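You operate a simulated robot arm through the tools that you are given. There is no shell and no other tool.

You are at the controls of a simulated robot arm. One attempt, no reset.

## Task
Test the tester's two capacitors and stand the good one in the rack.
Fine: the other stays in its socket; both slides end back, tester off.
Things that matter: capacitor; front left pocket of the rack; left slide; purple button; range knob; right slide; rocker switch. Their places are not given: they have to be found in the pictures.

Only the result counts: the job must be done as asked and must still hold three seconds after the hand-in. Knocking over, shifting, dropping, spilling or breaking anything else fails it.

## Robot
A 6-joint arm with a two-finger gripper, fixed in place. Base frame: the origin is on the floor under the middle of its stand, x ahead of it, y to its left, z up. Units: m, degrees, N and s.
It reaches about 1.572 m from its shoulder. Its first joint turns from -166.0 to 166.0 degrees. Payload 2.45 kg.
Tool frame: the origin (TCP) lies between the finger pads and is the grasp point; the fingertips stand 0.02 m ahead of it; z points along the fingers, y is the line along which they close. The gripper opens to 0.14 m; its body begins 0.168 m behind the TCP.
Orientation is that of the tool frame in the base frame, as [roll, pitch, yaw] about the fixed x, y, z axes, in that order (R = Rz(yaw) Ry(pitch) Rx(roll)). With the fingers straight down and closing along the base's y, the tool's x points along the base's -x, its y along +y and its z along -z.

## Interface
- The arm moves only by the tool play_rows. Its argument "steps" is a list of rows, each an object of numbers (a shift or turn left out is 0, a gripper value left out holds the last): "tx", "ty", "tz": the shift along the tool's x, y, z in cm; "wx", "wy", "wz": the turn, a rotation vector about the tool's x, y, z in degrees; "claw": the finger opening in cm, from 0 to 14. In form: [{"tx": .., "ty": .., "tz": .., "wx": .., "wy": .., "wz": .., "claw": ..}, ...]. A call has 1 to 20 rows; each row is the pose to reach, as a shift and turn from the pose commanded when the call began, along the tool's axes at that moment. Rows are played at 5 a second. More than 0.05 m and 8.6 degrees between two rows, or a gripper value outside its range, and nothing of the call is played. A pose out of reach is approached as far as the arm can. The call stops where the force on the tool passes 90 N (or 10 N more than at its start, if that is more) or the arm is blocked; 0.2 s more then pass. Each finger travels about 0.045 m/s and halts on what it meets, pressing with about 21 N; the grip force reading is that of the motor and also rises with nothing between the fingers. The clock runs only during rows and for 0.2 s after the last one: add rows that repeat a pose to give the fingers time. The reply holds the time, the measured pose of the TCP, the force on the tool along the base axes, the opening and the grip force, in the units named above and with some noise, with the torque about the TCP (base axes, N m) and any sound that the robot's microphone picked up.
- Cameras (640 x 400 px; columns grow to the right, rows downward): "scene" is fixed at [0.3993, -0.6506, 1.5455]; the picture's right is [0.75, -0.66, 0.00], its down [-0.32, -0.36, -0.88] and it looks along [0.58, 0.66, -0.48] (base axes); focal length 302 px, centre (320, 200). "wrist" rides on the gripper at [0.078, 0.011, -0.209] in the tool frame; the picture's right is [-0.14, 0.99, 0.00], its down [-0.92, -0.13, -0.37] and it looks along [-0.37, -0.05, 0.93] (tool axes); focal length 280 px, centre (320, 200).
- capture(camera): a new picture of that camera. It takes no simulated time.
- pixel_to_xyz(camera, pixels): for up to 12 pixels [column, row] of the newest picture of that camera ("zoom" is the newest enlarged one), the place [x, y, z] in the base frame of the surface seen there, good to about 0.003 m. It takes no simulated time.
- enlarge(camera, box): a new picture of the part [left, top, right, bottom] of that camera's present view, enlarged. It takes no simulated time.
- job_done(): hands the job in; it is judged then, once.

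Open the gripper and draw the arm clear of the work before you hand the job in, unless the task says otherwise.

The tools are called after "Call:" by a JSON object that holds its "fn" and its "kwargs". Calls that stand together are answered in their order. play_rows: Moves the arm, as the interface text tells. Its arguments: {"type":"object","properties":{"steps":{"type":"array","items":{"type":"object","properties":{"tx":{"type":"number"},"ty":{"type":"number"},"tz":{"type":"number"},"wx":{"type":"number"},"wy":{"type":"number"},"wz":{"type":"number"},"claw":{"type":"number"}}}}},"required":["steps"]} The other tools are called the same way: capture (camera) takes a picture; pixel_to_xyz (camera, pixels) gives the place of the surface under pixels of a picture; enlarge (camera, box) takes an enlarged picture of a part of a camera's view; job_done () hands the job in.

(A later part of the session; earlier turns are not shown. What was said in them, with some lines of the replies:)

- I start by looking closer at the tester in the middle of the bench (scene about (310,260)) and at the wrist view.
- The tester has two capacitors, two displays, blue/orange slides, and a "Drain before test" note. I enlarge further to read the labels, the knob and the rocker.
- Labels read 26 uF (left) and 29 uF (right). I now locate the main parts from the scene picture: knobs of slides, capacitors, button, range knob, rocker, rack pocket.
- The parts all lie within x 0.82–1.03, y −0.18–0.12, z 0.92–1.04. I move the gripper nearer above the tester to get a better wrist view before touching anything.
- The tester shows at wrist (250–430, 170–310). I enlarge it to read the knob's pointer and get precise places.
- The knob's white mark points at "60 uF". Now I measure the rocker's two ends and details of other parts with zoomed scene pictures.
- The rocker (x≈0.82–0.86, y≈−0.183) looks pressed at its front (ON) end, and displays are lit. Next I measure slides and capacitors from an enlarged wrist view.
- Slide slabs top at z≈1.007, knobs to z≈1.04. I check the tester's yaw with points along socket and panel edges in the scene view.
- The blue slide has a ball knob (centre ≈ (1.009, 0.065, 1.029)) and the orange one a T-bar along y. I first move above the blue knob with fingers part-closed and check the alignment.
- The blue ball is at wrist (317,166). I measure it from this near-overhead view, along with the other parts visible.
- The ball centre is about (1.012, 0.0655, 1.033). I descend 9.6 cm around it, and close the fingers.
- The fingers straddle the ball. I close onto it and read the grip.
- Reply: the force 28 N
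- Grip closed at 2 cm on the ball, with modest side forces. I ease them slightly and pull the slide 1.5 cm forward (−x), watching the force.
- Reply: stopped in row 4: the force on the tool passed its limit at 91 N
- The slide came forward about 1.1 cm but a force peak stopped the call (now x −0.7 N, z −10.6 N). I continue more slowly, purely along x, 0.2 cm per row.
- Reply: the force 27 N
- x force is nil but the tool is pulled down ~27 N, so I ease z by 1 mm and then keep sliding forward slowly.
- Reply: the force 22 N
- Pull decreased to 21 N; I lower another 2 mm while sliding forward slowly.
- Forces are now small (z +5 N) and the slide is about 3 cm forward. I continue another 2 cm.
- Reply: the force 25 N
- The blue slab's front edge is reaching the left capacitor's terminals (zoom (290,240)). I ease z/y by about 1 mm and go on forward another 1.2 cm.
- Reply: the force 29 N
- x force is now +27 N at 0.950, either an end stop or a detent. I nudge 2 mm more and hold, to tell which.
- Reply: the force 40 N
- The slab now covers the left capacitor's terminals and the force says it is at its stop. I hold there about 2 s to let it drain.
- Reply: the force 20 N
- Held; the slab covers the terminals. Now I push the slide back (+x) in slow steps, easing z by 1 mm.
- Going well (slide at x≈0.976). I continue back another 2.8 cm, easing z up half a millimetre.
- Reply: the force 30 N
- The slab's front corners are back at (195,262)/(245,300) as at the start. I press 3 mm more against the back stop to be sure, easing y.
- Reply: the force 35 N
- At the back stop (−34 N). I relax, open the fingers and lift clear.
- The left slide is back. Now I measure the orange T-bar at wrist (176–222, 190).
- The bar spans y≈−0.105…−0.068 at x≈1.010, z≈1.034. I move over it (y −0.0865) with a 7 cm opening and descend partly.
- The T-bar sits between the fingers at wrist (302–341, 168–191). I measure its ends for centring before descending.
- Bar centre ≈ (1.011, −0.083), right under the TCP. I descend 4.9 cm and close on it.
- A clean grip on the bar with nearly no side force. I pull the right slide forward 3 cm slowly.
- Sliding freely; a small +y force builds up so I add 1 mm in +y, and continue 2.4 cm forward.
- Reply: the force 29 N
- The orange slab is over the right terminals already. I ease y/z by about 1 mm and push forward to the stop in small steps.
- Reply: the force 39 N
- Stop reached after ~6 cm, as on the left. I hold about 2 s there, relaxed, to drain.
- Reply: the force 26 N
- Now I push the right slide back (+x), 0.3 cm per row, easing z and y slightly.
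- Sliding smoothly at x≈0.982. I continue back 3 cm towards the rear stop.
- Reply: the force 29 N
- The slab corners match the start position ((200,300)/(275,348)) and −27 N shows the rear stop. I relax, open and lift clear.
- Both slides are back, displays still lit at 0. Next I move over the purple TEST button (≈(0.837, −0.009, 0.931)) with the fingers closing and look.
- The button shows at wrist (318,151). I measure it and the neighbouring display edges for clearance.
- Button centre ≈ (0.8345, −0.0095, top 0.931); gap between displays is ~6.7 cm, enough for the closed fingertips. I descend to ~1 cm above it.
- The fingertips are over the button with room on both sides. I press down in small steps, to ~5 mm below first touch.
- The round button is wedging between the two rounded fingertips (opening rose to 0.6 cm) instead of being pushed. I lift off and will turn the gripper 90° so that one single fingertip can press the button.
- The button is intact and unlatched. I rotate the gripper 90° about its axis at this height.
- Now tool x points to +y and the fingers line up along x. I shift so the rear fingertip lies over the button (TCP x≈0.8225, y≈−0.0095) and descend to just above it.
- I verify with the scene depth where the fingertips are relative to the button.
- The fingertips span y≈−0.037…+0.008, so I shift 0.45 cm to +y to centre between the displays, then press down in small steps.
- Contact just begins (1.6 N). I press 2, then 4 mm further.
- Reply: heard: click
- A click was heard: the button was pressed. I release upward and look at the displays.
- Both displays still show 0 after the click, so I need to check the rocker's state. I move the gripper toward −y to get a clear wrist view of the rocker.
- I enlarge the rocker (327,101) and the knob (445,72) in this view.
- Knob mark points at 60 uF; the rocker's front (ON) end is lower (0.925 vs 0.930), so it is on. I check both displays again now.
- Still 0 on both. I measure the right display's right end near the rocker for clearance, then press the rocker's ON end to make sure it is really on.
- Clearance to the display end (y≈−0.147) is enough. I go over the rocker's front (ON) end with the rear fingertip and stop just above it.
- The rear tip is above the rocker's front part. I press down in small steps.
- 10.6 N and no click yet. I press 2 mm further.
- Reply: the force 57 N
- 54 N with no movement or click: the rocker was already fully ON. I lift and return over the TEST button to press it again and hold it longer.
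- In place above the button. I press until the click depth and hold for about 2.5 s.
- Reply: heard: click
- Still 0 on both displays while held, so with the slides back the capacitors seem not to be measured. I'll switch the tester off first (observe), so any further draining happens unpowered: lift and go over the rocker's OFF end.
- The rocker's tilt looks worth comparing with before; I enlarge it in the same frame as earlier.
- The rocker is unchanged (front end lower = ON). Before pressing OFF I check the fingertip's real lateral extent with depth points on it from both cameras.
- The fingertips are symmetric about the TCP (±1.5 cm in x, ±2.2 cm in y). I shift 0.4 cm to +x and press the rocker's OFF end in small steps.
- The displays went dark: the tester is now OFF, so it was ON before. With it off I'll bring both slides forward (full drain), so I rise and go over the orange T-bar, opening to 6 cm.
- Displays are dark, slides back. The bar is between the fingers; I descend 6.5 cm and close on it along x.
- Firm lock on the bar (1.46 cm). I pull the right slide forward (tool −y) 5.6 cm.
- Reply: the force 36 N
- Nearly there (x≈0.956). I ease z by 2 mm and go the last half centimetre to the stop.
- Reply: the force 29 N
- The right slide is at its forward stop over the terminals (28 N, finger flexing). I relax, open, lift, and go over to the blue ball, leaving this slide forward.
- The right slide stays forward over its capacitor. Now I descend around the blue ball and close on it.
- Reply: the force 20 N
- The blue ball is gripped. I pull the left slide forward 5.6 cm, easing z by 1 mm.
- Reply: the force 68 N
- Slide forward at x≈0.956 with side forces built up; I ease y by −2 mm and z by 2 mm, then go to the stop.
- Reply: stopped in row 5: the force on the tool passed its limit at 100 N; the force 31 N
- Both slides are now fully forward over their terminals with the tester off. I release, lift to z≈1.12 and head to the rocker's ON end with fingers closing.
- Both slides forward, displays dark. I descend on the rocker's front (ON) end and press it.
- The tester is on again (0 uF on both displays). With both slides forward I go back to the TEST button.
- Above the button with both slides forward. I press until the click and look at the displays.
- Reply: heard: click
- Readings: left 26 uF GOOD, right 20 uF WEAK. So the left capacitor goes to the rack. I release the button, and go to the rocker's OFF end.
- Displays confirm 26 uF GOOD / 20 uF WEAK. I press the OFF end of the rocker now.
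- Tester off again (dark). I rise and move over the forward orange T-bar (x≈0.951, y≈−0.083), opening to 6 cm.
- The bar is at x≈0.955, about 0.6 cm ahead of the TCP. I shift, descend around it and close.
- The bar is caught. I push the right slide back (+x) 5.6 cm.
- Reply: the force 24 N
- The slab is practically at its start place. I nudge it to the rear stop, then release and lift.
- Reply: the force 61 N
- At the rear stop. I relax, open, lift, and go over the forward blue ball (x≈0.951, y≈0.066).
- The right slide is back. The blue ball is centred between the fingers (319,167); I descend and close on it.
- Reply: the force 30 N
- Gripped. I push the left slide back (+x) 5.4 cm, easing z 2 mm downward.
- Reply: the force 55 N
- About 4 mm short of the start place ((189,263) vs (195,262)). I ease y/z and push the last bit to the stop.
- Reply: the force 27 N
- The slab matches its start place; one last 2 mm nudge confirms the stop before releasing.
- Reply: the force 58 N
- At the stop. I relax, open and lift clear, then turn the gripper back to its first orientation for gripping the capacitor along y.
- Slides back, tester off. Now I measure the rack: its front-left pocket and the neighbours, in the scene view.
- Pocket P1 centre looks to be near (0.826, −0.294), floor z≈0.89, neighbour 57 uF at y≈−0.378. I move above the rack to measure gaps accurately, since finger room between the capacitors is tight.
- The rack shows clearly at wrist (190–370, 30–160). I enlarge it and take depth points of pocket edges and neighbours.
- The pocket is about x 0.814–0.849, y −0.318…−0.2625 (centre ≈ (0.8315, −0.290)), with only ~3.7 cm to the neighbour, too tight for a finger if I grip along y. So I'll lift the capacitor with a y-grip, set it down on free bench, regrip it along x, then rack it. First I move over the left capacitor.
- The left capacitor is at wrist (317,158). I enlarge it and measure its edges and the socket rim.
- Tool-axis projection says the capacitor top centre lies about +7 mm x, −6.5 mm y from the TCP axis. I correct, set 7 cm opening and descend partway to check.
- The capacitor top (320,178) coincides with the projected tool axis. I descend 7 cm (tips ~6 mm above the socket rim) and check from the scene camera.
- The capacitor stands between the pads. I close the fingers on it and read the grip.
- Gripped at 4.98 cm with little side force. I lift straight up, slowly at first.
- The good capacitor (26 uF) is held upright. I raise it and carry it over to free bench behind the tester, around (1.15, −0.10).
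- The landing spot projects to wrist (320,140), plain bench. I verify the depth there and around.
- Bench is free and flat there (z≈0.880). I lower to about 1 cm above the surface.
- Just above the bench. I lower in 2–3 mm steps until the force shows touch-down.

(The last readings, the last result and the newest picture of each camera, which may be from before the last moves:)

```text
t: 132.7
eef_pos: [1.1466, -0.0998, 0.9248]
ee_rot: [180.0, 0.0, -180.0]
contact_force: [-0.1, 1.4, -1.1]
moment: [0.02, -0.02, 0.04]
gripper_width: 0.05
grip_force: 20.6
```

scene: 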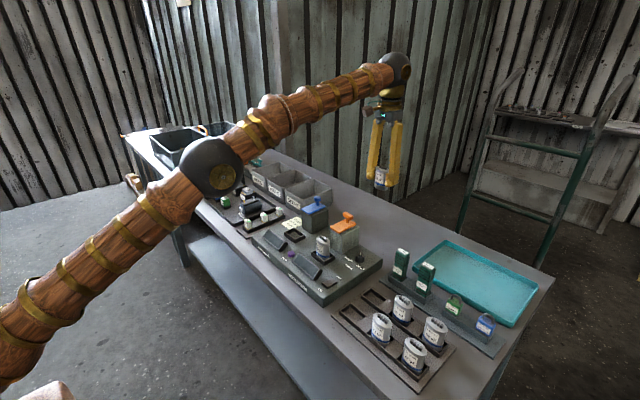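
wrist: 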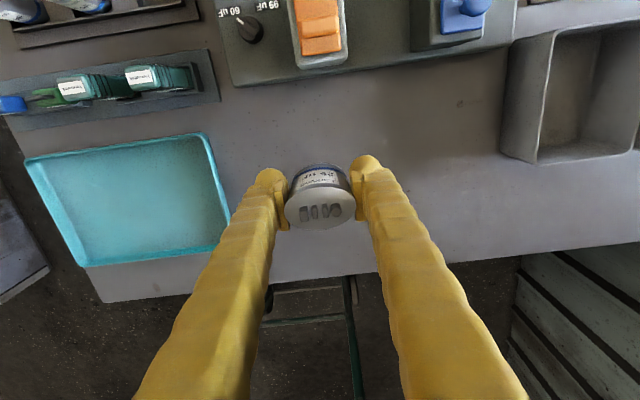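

Call:
{"fn": "play_rows", "kwargs": {"steps": [{"tz": 0.1}, {"tz": 0.2}, {"tz": 0.2}]}}

Call:
{"fn": "enlarge", "kwargs": {"camera": "scene", "box": [350, 200, 420, 250]}}

```text
t: 133.5
eef_pos: [1.1444, -0.0988, 0.9231]
ee_rot: [179.9, 0.0, -180.0]
contact_force: [-0.6, -0.6, -1.4]
moment: [-0.04, -0.02, 0.0]
gripper_width: 0.0499
grip_force: 21.3
```

```text
8.00 times, centred on (385, 225) of scene
```

zoom: 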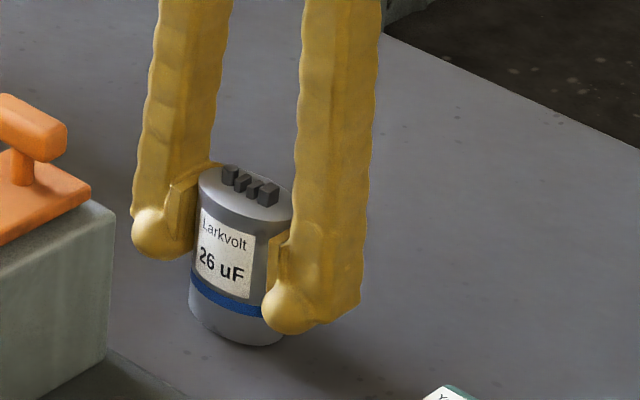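

Not yet touching (force −1.4 N, just the weight). I keep lowering in 1–2 mm steps.

Call:
{"fn": "play_rows", "kwargs": {"steps": [{"tz": 0.15}, {"tz": 0.3}, {"tz": 0.3}]}}

```text
t: 134.3
eef_pos: [1.1459, -0.1001, 0.922]
ee_rot: [179.9, 0.1, 179.9]
contact_force: [-1.5, -1.1, 10.8]
moment: [0.04, 0.14, 0.0]
gripper_width: 0.0499
grip_force: 20.6
```

Touch-down (10.8 N). I ease up 1 mm and open the fingers to let it stand.

Call:
{"fn": "play_rows", "kwargs": {"steps": [{"tz": -0.1}, {"tz": -0.1, "claw": 5.4}, {"tz": -0.1, "claw": 6}, {"tz": -0.1, "claw": 7}, {"tz": -0.1, "claw": 8}, {"tz": -0.1, "claw": 8}]}}

Call:
{"fn": "enlarge", "kwargs": {"camera": "scene", "box": [350, 200, 420, 250]}}

Call:
{"fn": "enlarge", "kwargs": {"camera": "wrist", "box": [240, 130, 400, 250]}}

```text
t: 135.7
eef_pos: [1.146, -0.0995, 0.9213]
ee_rot: [180.0, 0.1, -180.0]
contact_force: [-0.6, -0.2, 0.2]
moment: [0.02, -0.04, -0.03]
gripper_width: 0.0802
grip_force: 0.1
```

```text
8.00 times, centred on (385, 225) of scene
```

zoom: 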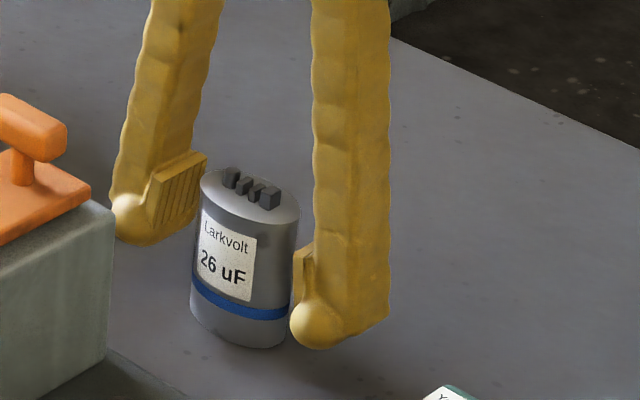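

```text
3.33 times, centred on (320, 190) of wrist
```

zoom: 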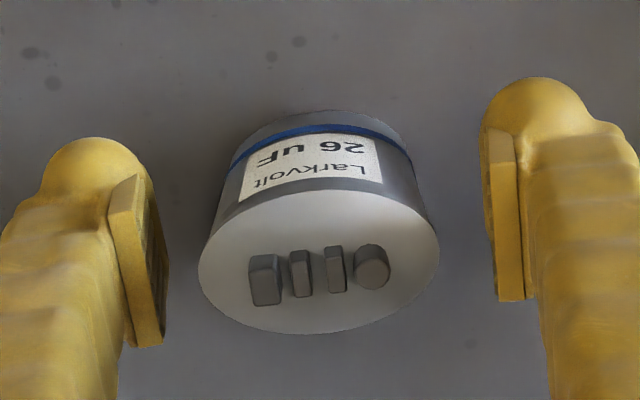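

The capacitor stands free. I lift 13 cm clear and turn the gripper 90° for the x-grip.

Call:
{"fn": "play_rows", "kwargs": {"steps": [{"tz": -2}, {"tz": -6}, {"tz": -10}, {"tz": -13}, {"tz": -13}]}}

Call:
{"fn": "play_rows", "kwargs": {"steps": [{"wz": 8.2}, {"wz": 16.4}, {"wz": 24.6}, {"wz": 32.8}, {"wz": 41}, {"wz": 49.2}, {"wz": 57.4}, {"wz": 65.6}, {"wz": 73.8}, {"wz": 82}, {"wz": 90}, {"wz": 90}]}}

Call:
{"fn": "capture", "kwargs": {"camera": "wrist"}}

Call:
{"fn": "enlarge", "kwargs": {"camera": "wrist", "box": [240, 110, 400, 230]}}

```text
t: 136.9
eef_pos: [1.1462, -0.0967, 1.0498]
ee_rot: [180.0, 0.0, -180.0]
contact_force: [-1.3, 0.3, -0.1]
moment: [0.03, 0.01, -0.01]
gripper_width: 0.0797
grip_force: 0.1
```

```text
t: 139.5
eef_pos: [1.148, -0.0981, 1.05]
ee_rot: [180.0, -0.1, 89.8]
contact_force: [0.0, 0.8, -0.1]
moment: [-0.03, 0.01, 0.0]
gripper_width: 0.0797
grip_force: 0.0
```

```text
taken
```

wrist: 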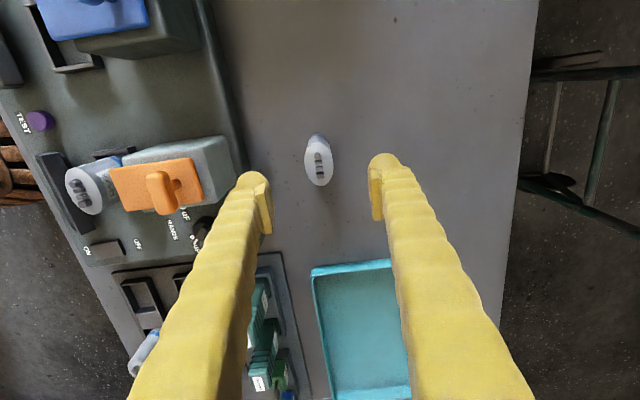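

```text
3.33 times, centred on (320, 170) of wrist
```

zoom: 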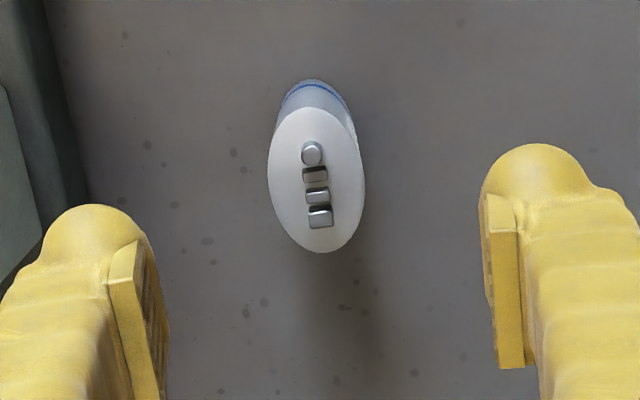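

The capacitor top (319,164) matches the projected tool axis (320,164). I descend 12.2 cm and close along x on its broad sides.

Call:
{"fn": "play_rows", "kwargs": {"steps": [{"tz": 4, "claw": 7}, {"tz": 8, "claw": 6}, {"tz": 11}, {"tz": 12.2}, {"tz": 12.2, "claw": 4.5}, {"tz": 12.2, "claw": 3.5}, {"tz": 12.2, "claw": 3}, {"tz": 12.2, "claw": 2.5}, {"tz": 12.2, "claw": 2.2}, {"tz": 12.2, "claw": 2.2}]}}

Call:
{"fn": "enlarge", "kwargs": {"camera": "scene", "box": [350, 200, 420, 250]}}

Call:
{"fn": "enlarge", "kwargs": {"camera": "wrist", "box": [240, 130, 400, 250]}}

```text
t: 141.7
eef_pos: [1.147, -0.0999, 0.9314]
ee_rot: [-180.0, -0.1, 90.1]
contact_force: [0.0, 0.1, 0.6]
moment: [-0.01, -0.03, 0.0]
gripper_width: 0.0304
grip_force: 20.9
```

```text
8.00 times, centred on (385, 225) of scene
```

zoom: 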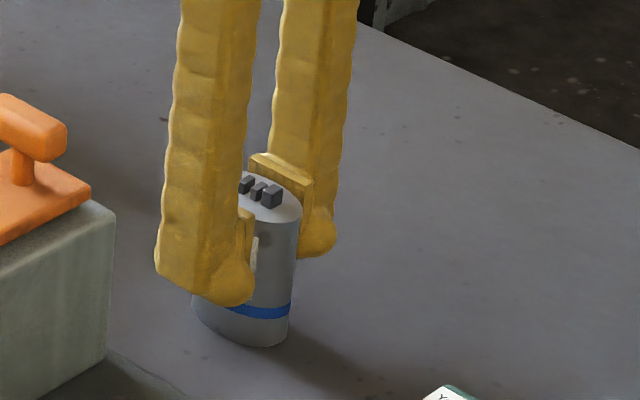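

```text
3.33 times, centred on (320, 190) of wrist
```

zoom: 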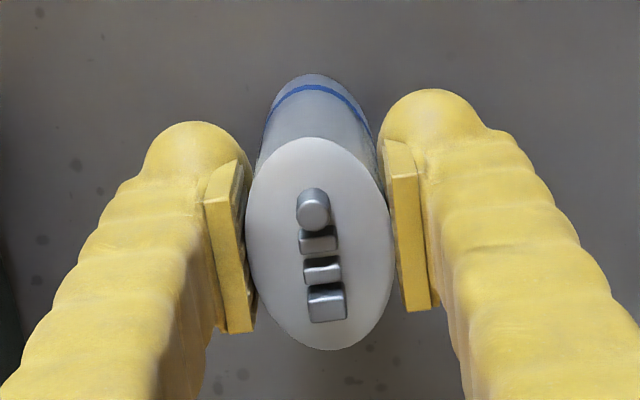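

Gripped on the broad sides (3.04 cm). I lift it to z≈1.13.

Call:
{"fn": "play_rows", "kwargs": {"steps": [{"tz": -0.5}, {"tz": -2}, {"tz": -5}, {"tz": -9}, {"tz": -13}, {"tz": -17}, {"tz": -20}, {"tz": -20}]}}

Call:
{"fn": "enlarge", "kwargs": {"camera": "scene", "box": [340, 130, 440, 210]}}

```text
t: 143.5
eef_pos: [1.148, -0.0983, 1.1296]
ee_rot: [180.0, -0.1, 90.0]
contact_force: [-0.3, 0.6, -1.2]
moment: [-0.01, -0.02, -0.02]
gripper_width: 0.0306
grip_force: 20.5
```

```text
5.00 times, centred on (390, 170) of scene
```

zoom: 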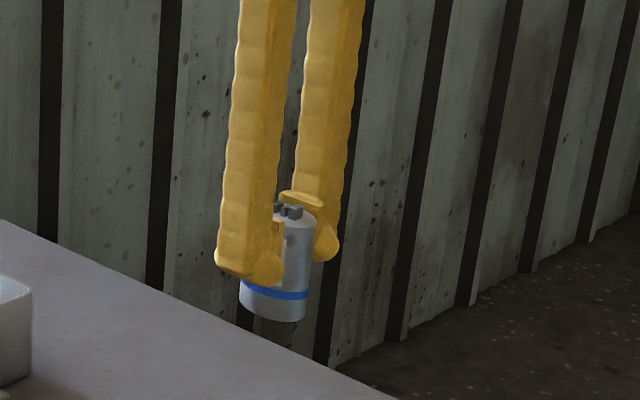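

Held upright. I carry it over to the rack's front-left pocket at (0.8315, −0.290), staying high.

Call:
{"fn": "play_rows", "kwargs": {"steps": [{"ty": -3.5, "tx": -2.1}, {"ty": -7, "tx": -4.2}, {"ty": -10.5, "tx": -6.4}, {"ty": -14, "tx": -8.5}, {"ty": -17.5, "tx": -10.6}, {"ty": -21, "tx": -12.7}, {"ty": -24.5, "tx": -14.8}, {"ty": -28, "tx": -17}, {"ty": -31.6, "tx": -19.1}, {"ty": -31.6, "tx": -19.1}, {"ty": -31.6, "tx": -19.1}]}}

Call:
{"fn": "capture", "kwargs": {"camera": "wrist"}}

Call:
{"fn": "capture", "kwargs": {"camera": "scene"}}

```text
t: 145.9
eef_pos: [0.8295, -0.291, 1.1304]
ee_rot: [180.0, -0.2, 90.0]
contact_force: [-0.1, 0.8, -0.9]
moment: [-0.02, 0.02, 0.0]
gripper_width: 0.0306
grip_force: 20.8
```

```text
taken
```

wrist: 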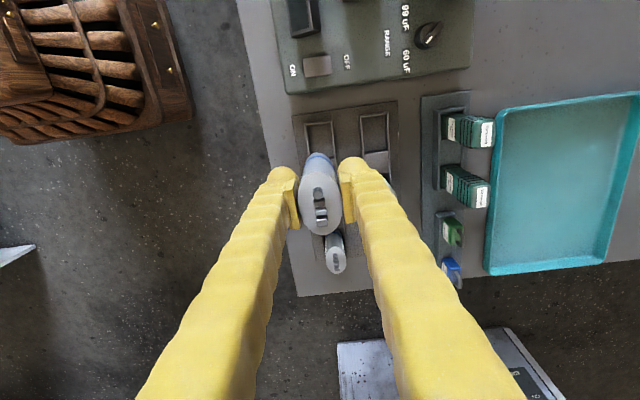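

```text
taken
```

scene: 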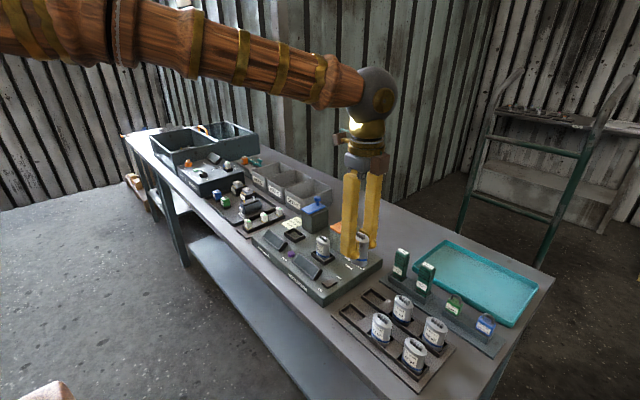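

The pocket shows just ahead of the held capacitor at wrist (305–335, 120–155). I enlarge and measure its rims from here.

Call:
{"fn": "enlarge", "kwargs": {"camera": "wrist", "box": [280, 100, 360, 160]}}

Call:
{"fn": "pixel_to_xyz", "kwargs": {"camera": "zoom", "pixels": [[195, 175], [210, 220], [225, 200], [300, 170], [300, 185], [300, 220], [400, 160], [412, 200], [430, 250], [420, 280], [240, 300], [200, 300]]}}

```text
6.67 times, centred on (320, 130) of wrist
```

zoom: 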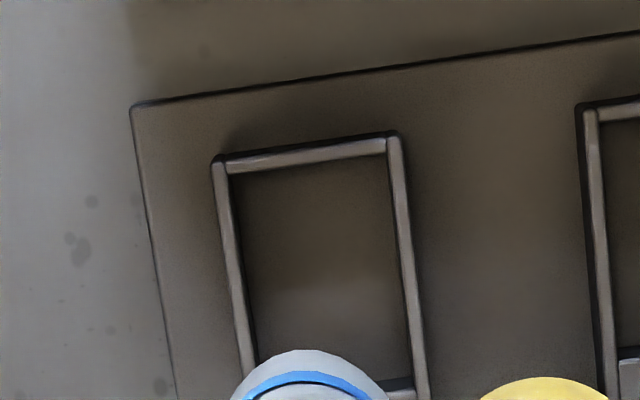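

```text
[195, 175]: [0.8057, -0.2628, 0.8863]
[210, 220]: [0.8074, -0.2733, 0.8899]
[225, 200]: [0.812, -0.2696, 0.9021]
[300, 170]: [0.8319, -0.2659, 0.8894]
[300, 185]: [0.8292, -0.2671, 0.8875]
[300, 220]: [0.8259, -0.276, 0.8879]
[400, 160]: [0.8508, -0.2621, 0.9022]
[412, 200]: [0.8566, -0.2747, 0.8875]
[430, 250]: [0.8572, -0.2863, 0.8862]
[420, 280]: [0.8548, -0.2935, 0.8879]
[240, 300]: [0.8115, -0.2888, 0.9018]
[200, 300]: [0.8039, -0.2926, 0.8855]
```

Using the camera geometry, the pocket centre is about +1.8 mm in x and −1 mm in y from the tool axis, and the capacitor sits ~1.5 mm to +y in the grip. I correct (+1.8 mm x, −2.5 mm y) and descend to ~1.3 cm above the rim.

Call:
{"fn": "play_rows", "kwargs": {"steps": [{"ty": 0.18, "tx": -0.25, "tz": 3}, {"ty": 0.18, "tx": -0.25, "tz": 7}, {"ty": 0.18, "tx": -0.25, "tz": 11}, {"ty": 0.18, "tx": -0.25, "tz": 14}, {"ty": 0.18, "tx": -0.25, "tz": 16}, {"ty": 0.18, "tx": -0.25, "tz": 16}]}}

Call:
{"fn": "enlarge", "kwargs": {"camera": "scene", "box": [325, 275, 405, 335]}}

Call:
{"fn": "enlarge", "kwargs": {"camera": "wrist", "box": [260, 100, 380, 190]}}

```text
t: 147.3
eef_pos: [0.8327, -0.293, 0.97]
ee_rot: [179.8, -0.1, 90.0]
contact_force: [0.3, -0.4, -1.1]
moment: [-0.03, -0.04, 0.04]
gripper_width: 0.0304
grip_force: 20.9
```

```text
6.67 times, centred on (365, 305) of scene
```

zoom: 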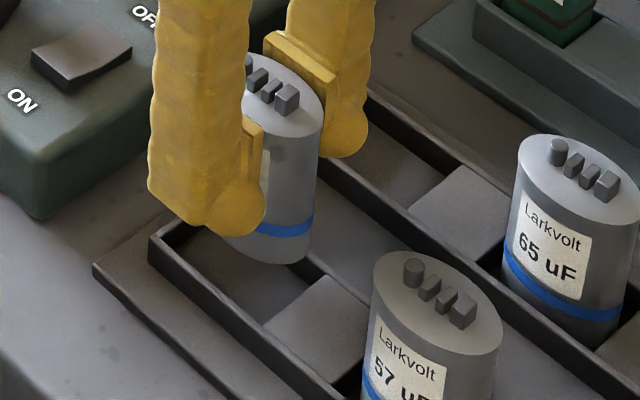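

```text
4.44 times, centred on (320, 145) of wrist
```

zoom: 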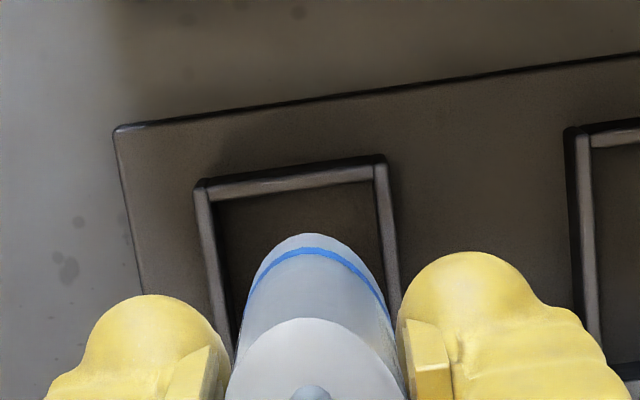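

I measure the capacitor's +y side line and the rim more closely to check tilt and centring before inserting.

Call:
{"fn": "enlarge", "kwargs": {"camera": "wrist", "box": [290, 130, 350, 190]}}

Call:
{"fn": "pixel_to_xyz", "kwargs": {"camera": "zoom", "pixels": [[275, 165], [275, 175], [278, 185], [280, 200], [282, 220], [285, 240], [287, 255], [290, 270], [290, 290], [180, 160], [370, 130], [275, 125]]}}

```text
6.67 times, centred on (320, 160) of wrist
```

zoom: 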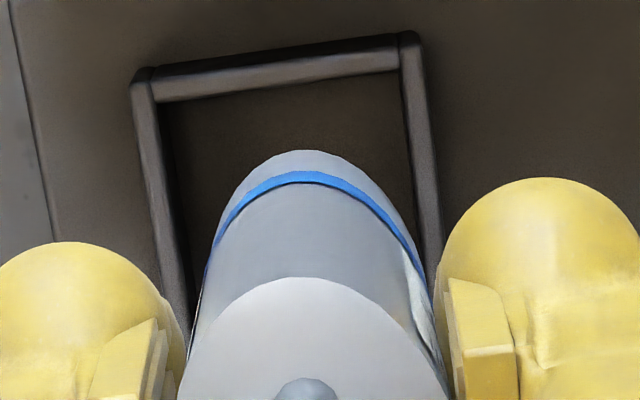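

```text
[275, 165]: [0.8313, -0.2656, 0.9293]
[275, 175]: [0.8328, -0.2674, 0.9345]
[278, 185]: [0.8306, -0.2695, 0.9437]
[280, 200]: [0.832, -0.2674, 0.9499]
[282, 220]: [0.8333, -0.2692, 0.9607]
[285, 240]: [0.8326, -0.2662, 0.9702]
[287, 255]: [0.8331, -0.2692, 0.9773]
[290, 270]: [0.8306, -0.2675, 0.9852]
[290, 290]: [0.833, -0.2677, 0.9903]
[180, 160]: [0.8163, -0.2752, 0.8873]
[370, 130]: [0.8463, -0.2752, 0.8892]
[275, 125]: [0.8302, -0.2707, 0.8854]
```

No tilt (side line steady at y≈−0.2677). I check the other end against the divider block from the scene view.

Call:
{"fn": "enlarge", "kwargs": {"camera": "scene", "box": [335, 275, 395, 325]}}

Call:
{"fn": "pixel_to_xyz", "kwargs": {"camera": "zoom", "pixels": [[300, 150], [300, 180], [290, 210], [320, 150], [310, 200], [280, 220], [250, 345], [262, 350], [310, 300], [320, 300], [290, 330], [335, 285]]}}

```text
8.00 times, centred on (365, 300) of scene
```

zoom: 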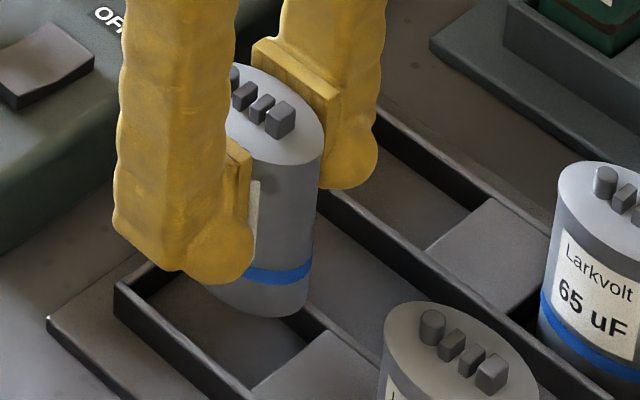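

```text
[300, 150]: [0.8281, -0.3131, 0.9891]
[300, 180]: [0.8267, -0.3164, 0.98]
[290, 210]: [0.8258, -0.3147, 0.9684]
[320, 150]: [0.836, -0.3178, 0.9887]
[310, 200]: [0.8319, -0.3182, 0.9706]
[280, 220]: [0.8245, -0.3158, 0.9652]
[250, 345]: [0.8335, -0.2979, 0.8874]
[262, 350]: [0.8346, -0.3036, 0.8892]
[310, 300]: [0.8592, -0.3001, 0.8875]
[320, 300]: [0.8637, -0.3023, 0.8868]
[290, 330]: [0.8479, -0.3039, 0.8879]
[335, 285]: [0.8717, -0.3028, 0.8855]
```

Capacitor spans y −0.268…−0.318. I query the divider block's near edge and the rims once more for the pocket's exact limits.

Call:
{"fn": "pixel_to_xyz", "kwargs": {"camera": "zoom", "pixels": [[258, 392], [265, 388], [275, 380], [285, 372], [300, 360], [310, 352], [320, 345], [325, 338], [240, 385], [260, 372], [280, 358], [300, 345]]}}

Call:
{"fn": "enlarge", "kwargs": {"camera": "wrist", "box": [290, 120, 350, 160]}}

Call:
{"fn": "pixel_to_xyz", "kwargs": {"camera": "zoom", "pixels": [[150, 260], [200, 250], [250, 242], [300, 235], [350, 228], [120, 330], [135, 380], [435, 250], [450, 320], [200, 262], [300, 248], [350, 240]]}}

```text
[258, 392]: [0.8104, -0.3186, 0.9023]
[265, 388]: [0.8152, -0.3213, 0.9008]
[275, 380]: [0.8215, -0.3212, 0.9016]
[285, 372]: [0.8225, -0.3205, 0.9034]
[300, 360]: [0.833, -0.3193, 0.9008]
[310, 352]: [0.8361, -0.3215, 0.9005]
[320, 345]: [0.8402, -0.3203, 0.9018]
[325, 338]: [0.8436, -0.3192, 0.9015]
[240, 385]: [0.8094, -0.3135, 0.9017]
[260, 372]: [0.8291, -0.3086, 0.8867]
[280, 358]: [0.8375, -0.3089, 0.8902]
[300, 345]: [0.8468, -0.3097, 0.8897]
```

```text
10.00 times, centred on (320, 140) of wrist
```

zoom: 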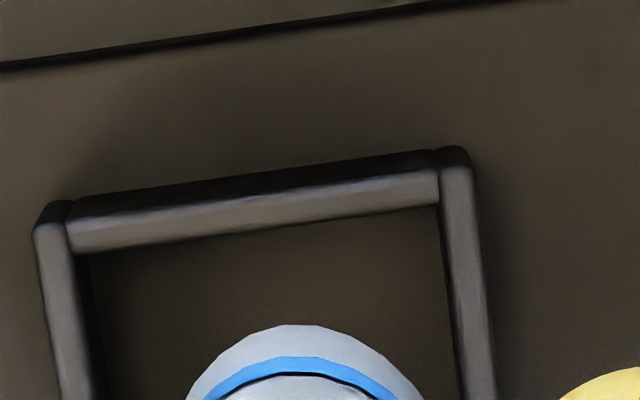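

```text
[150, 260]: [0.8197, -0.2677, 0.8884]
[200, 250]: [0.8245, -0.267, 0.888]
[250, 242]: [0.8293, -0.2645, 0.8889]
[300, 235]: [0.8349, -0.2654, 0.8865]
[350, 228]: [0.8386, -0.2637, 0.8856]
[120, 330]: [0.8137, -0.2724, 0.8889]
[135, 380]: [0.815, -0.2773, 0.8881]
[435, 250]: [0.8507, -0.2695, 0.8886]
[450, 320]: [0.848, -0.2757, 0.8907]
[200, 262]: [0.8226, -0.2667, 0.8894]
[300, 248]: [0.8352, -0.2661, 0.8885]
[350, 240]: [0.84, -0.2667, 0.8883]
```

The pocket spans y ≈ −0.2615…−0.319 (centre −0.290) while the capacitor centre is at −0.2929; x is ~1.4 mm too far. I correct +2.7 mm y, −1.4 mm x, and lower to a few mm above the rim to check again.

Call:
{"fn": "play_rows", "kwargs": {"steps": [{"tx": 0.27, "ty": -0.14}, {"tx": 0.27, "ty": -0.14, "tz": 0.8}, {"tx": 0.27, "ty": -0.14, "tz": 1.5}, {"tx": 0.27, "ty": -0.14, "tz": 1.5}]}}

Call:
{"fn": "enlarge", "kwargs": {"camera": "scene", "box": [335, 275, 395, 325]}}

Call:
{"fn": "enlarge", "kwargs": {"camera": "wrist", "box": [280, 120, 360, 180]}}

```text
t: 148.3
eef_pos: [0.8307, -0.2908, 0.9551]
ee_rot: [180.0, -0.1, 90.0]
contact_force: [0.1, 0.2, -1.5]
moment: [-0.03, -0.01, 0.05]
gripper_width: 0.0304
grip_force: 20.5
```

```text
8.00 times, centred on (365, 300) of scene
```

zoom: 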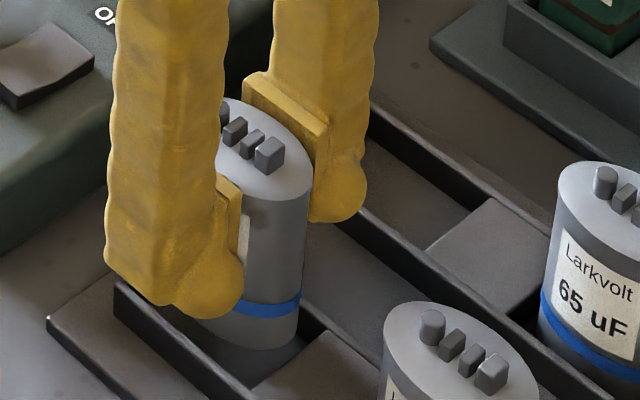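

```text
6.67 times, centred on (320, 150) of wrist
```

zoom: 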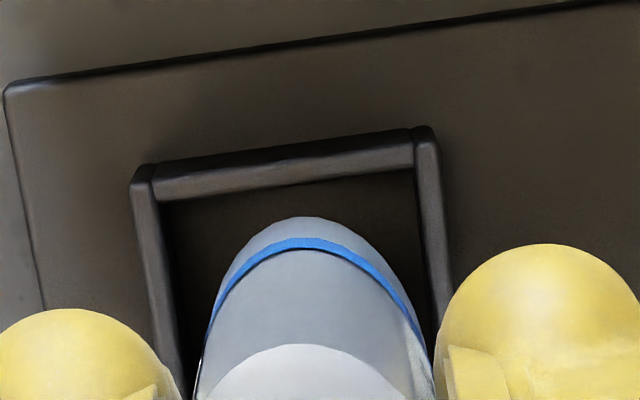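

By both measures the capacitor now has ≥2 mm free on every side. With a further 0.8 mm shift in +y I lower it into the pocket in small steps, watching the force.

Call:
{"fn": "play_rows", "kwargs": {"steps": [{"tx": 0.08, "ty": -0.04, "tz": 0.3}, {"tx": 0.08, "ty": -0.04, "tz": 0.6}, {"tx": 0.08, "ty": -0.04, "tz": 0.9}, {"tx": 0.08, "ty": -0.04, "tz": 1.1}]}}

Call:
{"fn": "enlarge", "kwargs": {"camera": "scene", "box": [335, 280, 395, 330]}}

Call:
{"fn": "enlarge", "kwargs": {"camera": "wrist", "box": [280, 120, 360, 180]}}

```text
t: 149.3
eef_pos: [0.8295, -0.2885, 0.9422]
ee_rot: [180.0, -0.1, 90.0]
contact_force: [-0.7, 0.4, -1.4]
moment: [0.01, -0.02, 0.02]
gripper_width: 0.0303
grip_force: 21.3
```

```text
8.00 times, centred on (365, 305) of scene
```

zoom: 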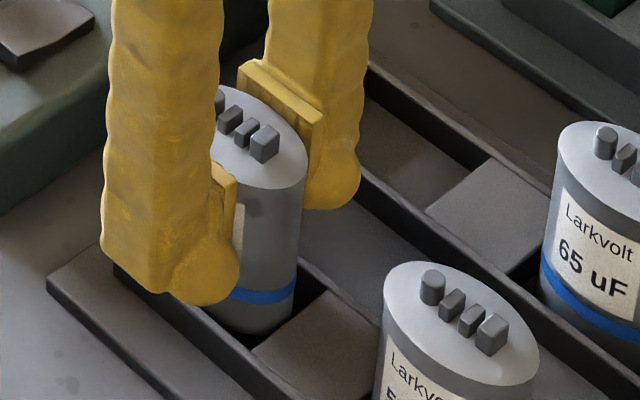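

```text
6.67 times, centred on (320, 150) of wrist
```

zoom: 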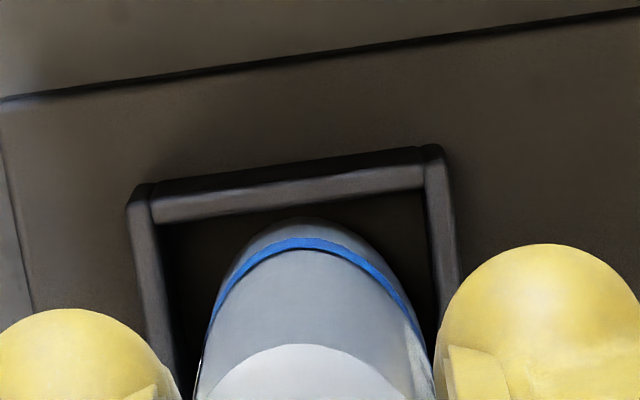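

The bottom is inside the pocket with no side contact. I lower the rest in 1–2 mm steps until it touches the floor.

Call:
{"fn": "play_rows", "kwargs": {"steps": [{"tz": 0.2}, {"tz": 0.35}, {"tz": 0.5}]}}

```text
t: 150.1
eef_pos: [0.8311, -0.2898, 0.9374]
ee_rot: [179.9, -0.2, 90.0]
contact_force: [-4.2, 2.8, 16.3]
moment: [0.09, 0.1, 0.0]
gripper_width: 0.0311
grip_force: 21.1
```

Floor reached (16 N). I ease 1 mm and open the fingers to 6 cm.

Call:
{"fn": "play_rows", "kwargs": {"steps": [{"tz": -0.1}, {"tz": -0.1, "claw": 3.4}, {"tz": -0.1, "claw": 4}, {"tz": -0.1, "claw": 5}, {"tz": -0.1, "claw": 6}, {"tz": -0.1, "claw": 6}]}}

Call:
{"fn": "enlarge", "kwargs": {"camera": "scene", "box": [335, 280, 395, 330]}}

Call:
{"fn": "enlarge", "kwargs": {"camera": "wrist", "box": [260, 120, 380, 230]}}

```text
t: 151.5
eef_pos: [0.8303, -0.2905, 0.9376]
ee_rot: [180.0, -0.1, 89.9]
contact_force: [0.3, 0.6, -0.2]
moment: [0.01, -0.01, 0.01]
gripper_width: 0.0601
grip_force: 0.1
```

```text
8.00 times, centred on (365, 305) of scene
```

zoom: 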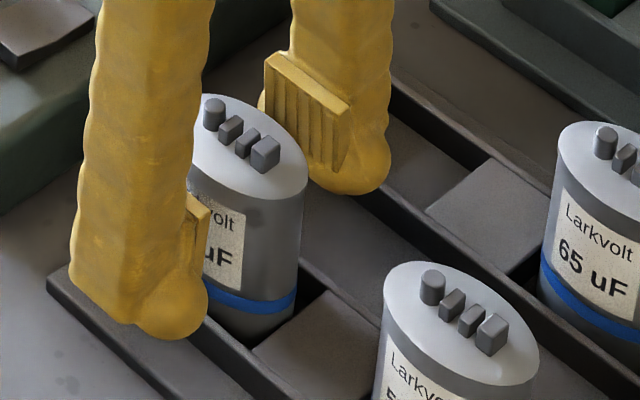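

```text
3.64 times, centred on (320, 175) of wrist
```

zoom: 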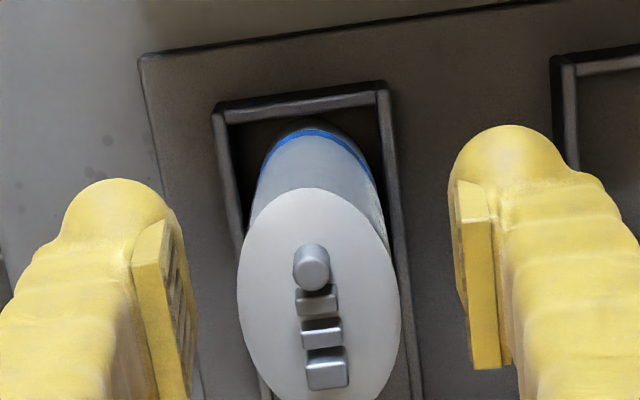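

The capacitor stands free in the pocket. I lift straight up and away, then inspect everything.

Call:
{"fn": "play_rows", "kwargs": {"steps": [{"tz": -2}, {"tz": -6}, {"tz": -10}, {"tz": -14}, {"tz": -18}, {"tz": -22}, {"tz": -26, "ty": -2}, {"tz": -28, "ty": -6}, {"tz": -30, "ty": -10}, {"tz": -30, "ty": -14}, {"tz": -30, "ty": -14}]}}

Call:
{"fn": "capture", "kwargs": {"camera": "scene"}}

Call:
{"fn": "enlarge", "kwargs": {"camera": "scene", "box": [325, 270, 465, 370]}}

Call:
{"fn": "enlarge", "kwargs": {"camera": "scene", "box": [230, 190, 390, 310]}}

```text
t: 153.9
eef_pos: [0.6887, -0.2903, 1.2363]
ee_rot: [179.9, 0.0, 90.0]
contact_force: [-0.1, -1.1, -0.4]
moment: [-0.04, 0.01, 0.01]
gripper_width: 0.0602
grip_force: 0.0
```

```text
taken
```

scene: 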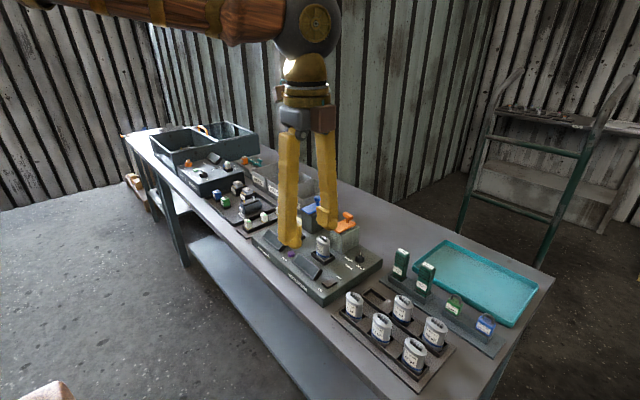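

```text
4.00 times, centred on (395, 320) of scene
```

zoom: 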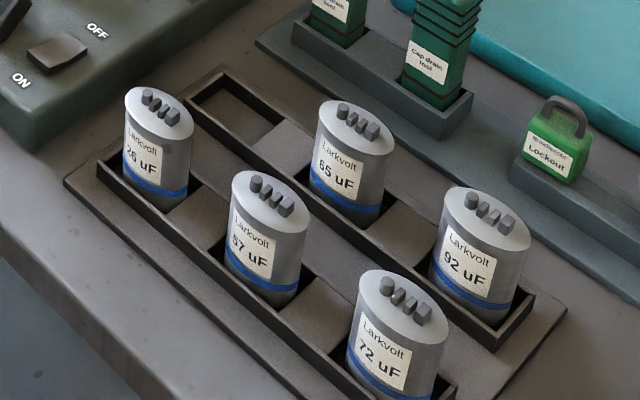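

```text
3.33 times, centred on (310, 250) of scene
```

zoom: 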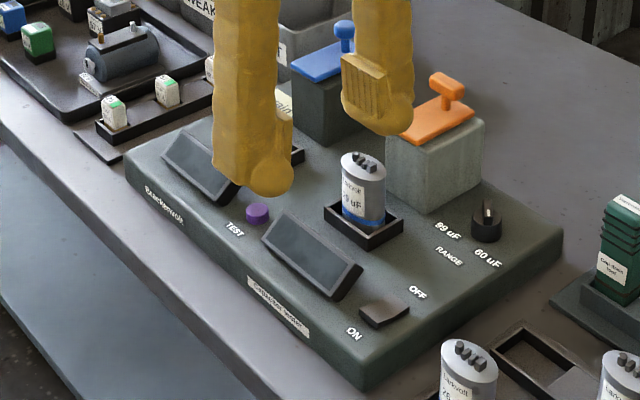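

The 26 uF capacitor stands in the front-left pocket; displays dark. I draw the arm back and up further, opening wider, then check the slides once more.

Call:
{"fn": "play_rows", "kwargs": {"steps": [{"ty": -2, "tz": -3, "claw": 10}, {"ty": -4, "tz": -6}, {"ty": -6, "tz": -9}, {"ty": -8, "tz": -12, "tx": -3}, {"ty": -8, "tz": -14, "tx": -7}, {"ty": -8, "tz": -14, "tx": -11}, {"ty": -8, "tz": -14, "tx": -15}, {"ty": -8, "tz": -14, "tx": -15}]}}

Call:
{"fn": "capture", "kwargs": {"camera": "scene"}}

Call:
{"fn": "enlarge", "kwargs": {"camera": "scene", "box": [230, 170, 390, 290]}}

```text
t: 155.7
eef_pos: [0.6069, -0.4386, 1.3789]
ee_rot: [179.9, -0.1, 90.0]
contact_force: [0.9, -0.1, -0.2]
moment: [0.0, -0.01, -0.01]
gripper_width: 0.0999
grip_force: 0.0
```

```text
taken
```

scene: 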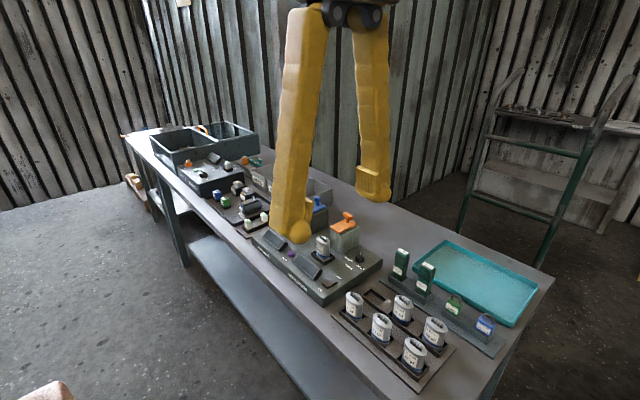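

```text
3.33 times, centred on (310, 230) of scene
```

zoom: 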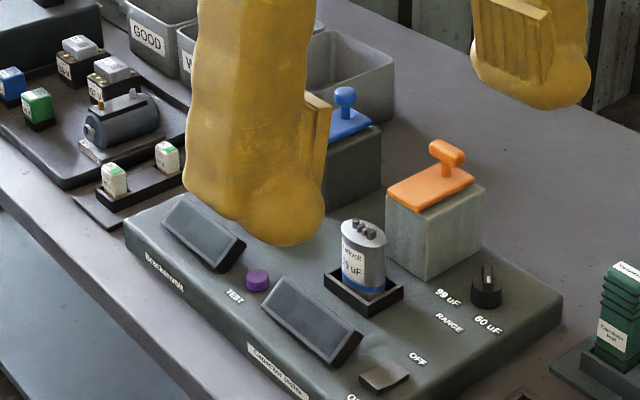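

The arm is partly in front of the camera; I move it to near its start pose to see the whole tester.

Call:
{"fn": "play_rows", "kwargs": {"steps": [{"tx": 4.5}, {"tx": 9}, {"tx": 13.5}, {"tx": 18}, {"tx": 22.5}, {"tx": 27}, {"tx": 31.5}, {"tx": 36}, {"tx": 40.5}, {"tx": 45}, {"tx": 49.5}, {"tx": 52}, {"tx": 52}]}}

Call:
{"fn": "capture", "kwargs": {"camera": "scene"}}

Call:
{"fn": "enlarge", "kwargs": {"camera": "scene", "box": [230, 180, 390, 300]}}

Call:
{"fn": "capture", "kwargs": {"camera": "wrist"}}

```text
t: 158.5
eef_pos: [0.6106, 0.0785, 1.3781]
ee_rot: [179.9, -0.2, 90.0]
contact_force: [0.7, -0.3, 0.6]
moment: [-0.01, 0.0, -0.02]
gripper_width: 0.0999
grip_force: 0.0
```

```text
taken
```

scene: 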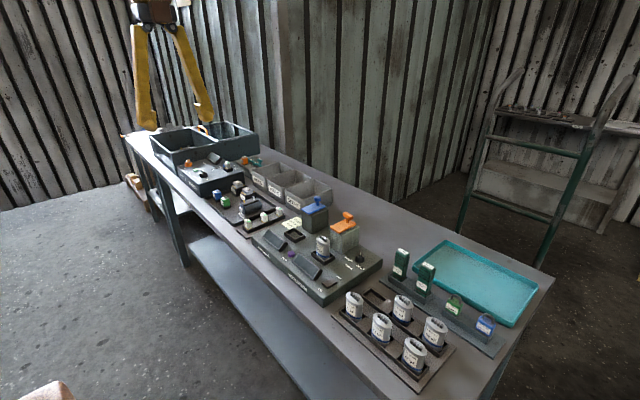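

```text
3.33 times, centred on (310, 240) of scene
```

zoom: 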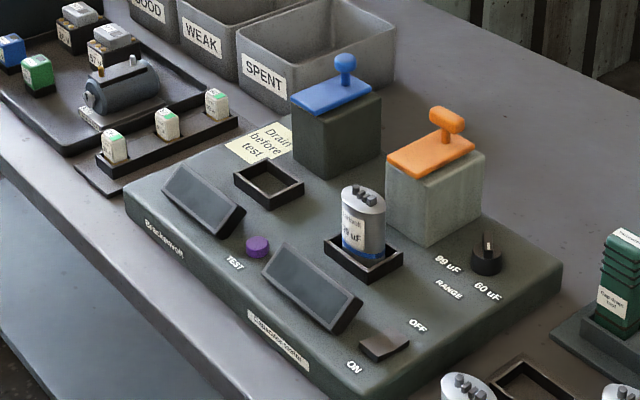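

```text
taken
```

wrist: 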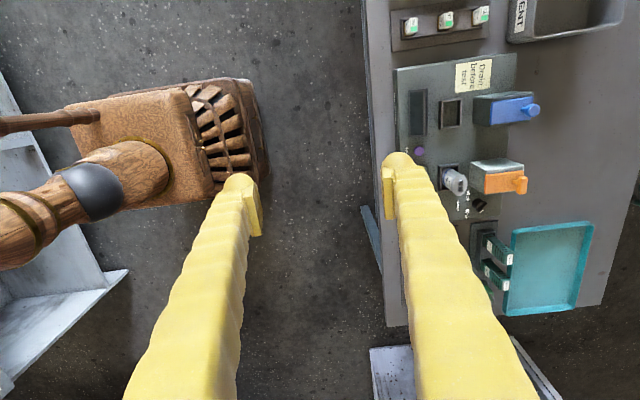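

Everything is as asked: 26 uF (GOOD) stands in the front-left pocket, 29 uF (WEAK) is still in its socket, both slides are back, displays dark (off), and the arm is clear with the gripper open. I hand the job in.

Call:
{"fn": "job_done", "kwargs": {}}

```text
The job is handed in.
```

The good capacitor, the left one marked 26 uF, is now standing in the rack's front left pocket, and I've handed the job in.

- **Test result:** with both slides forward and the range at 60 uF, the tester read 26 uF GOOD on the left. The right one, marked 29 uF, read 20 uF WEAK.
- **Draining:** following the "Drain before test" note, I moved both slides forward with the tester off before the test. I can't confirm they actually drained. My first two presses of the purple button, with the slides back, both read 0 uF.
- **Final state:** the weak capacitor is still in its socket, both slides are back and the tester is off. I didn't touch the range knob. The arm is clear with the gripper open.
- **Move to the rack:** there was little room for a finger beside the 57 uF capacitor. I stood the good one on the bench behind the tester, took a new grip, and then put it in the pocket.

In the last pictures the tester hadn't moved, and the other rack capacitors were upright and in place.
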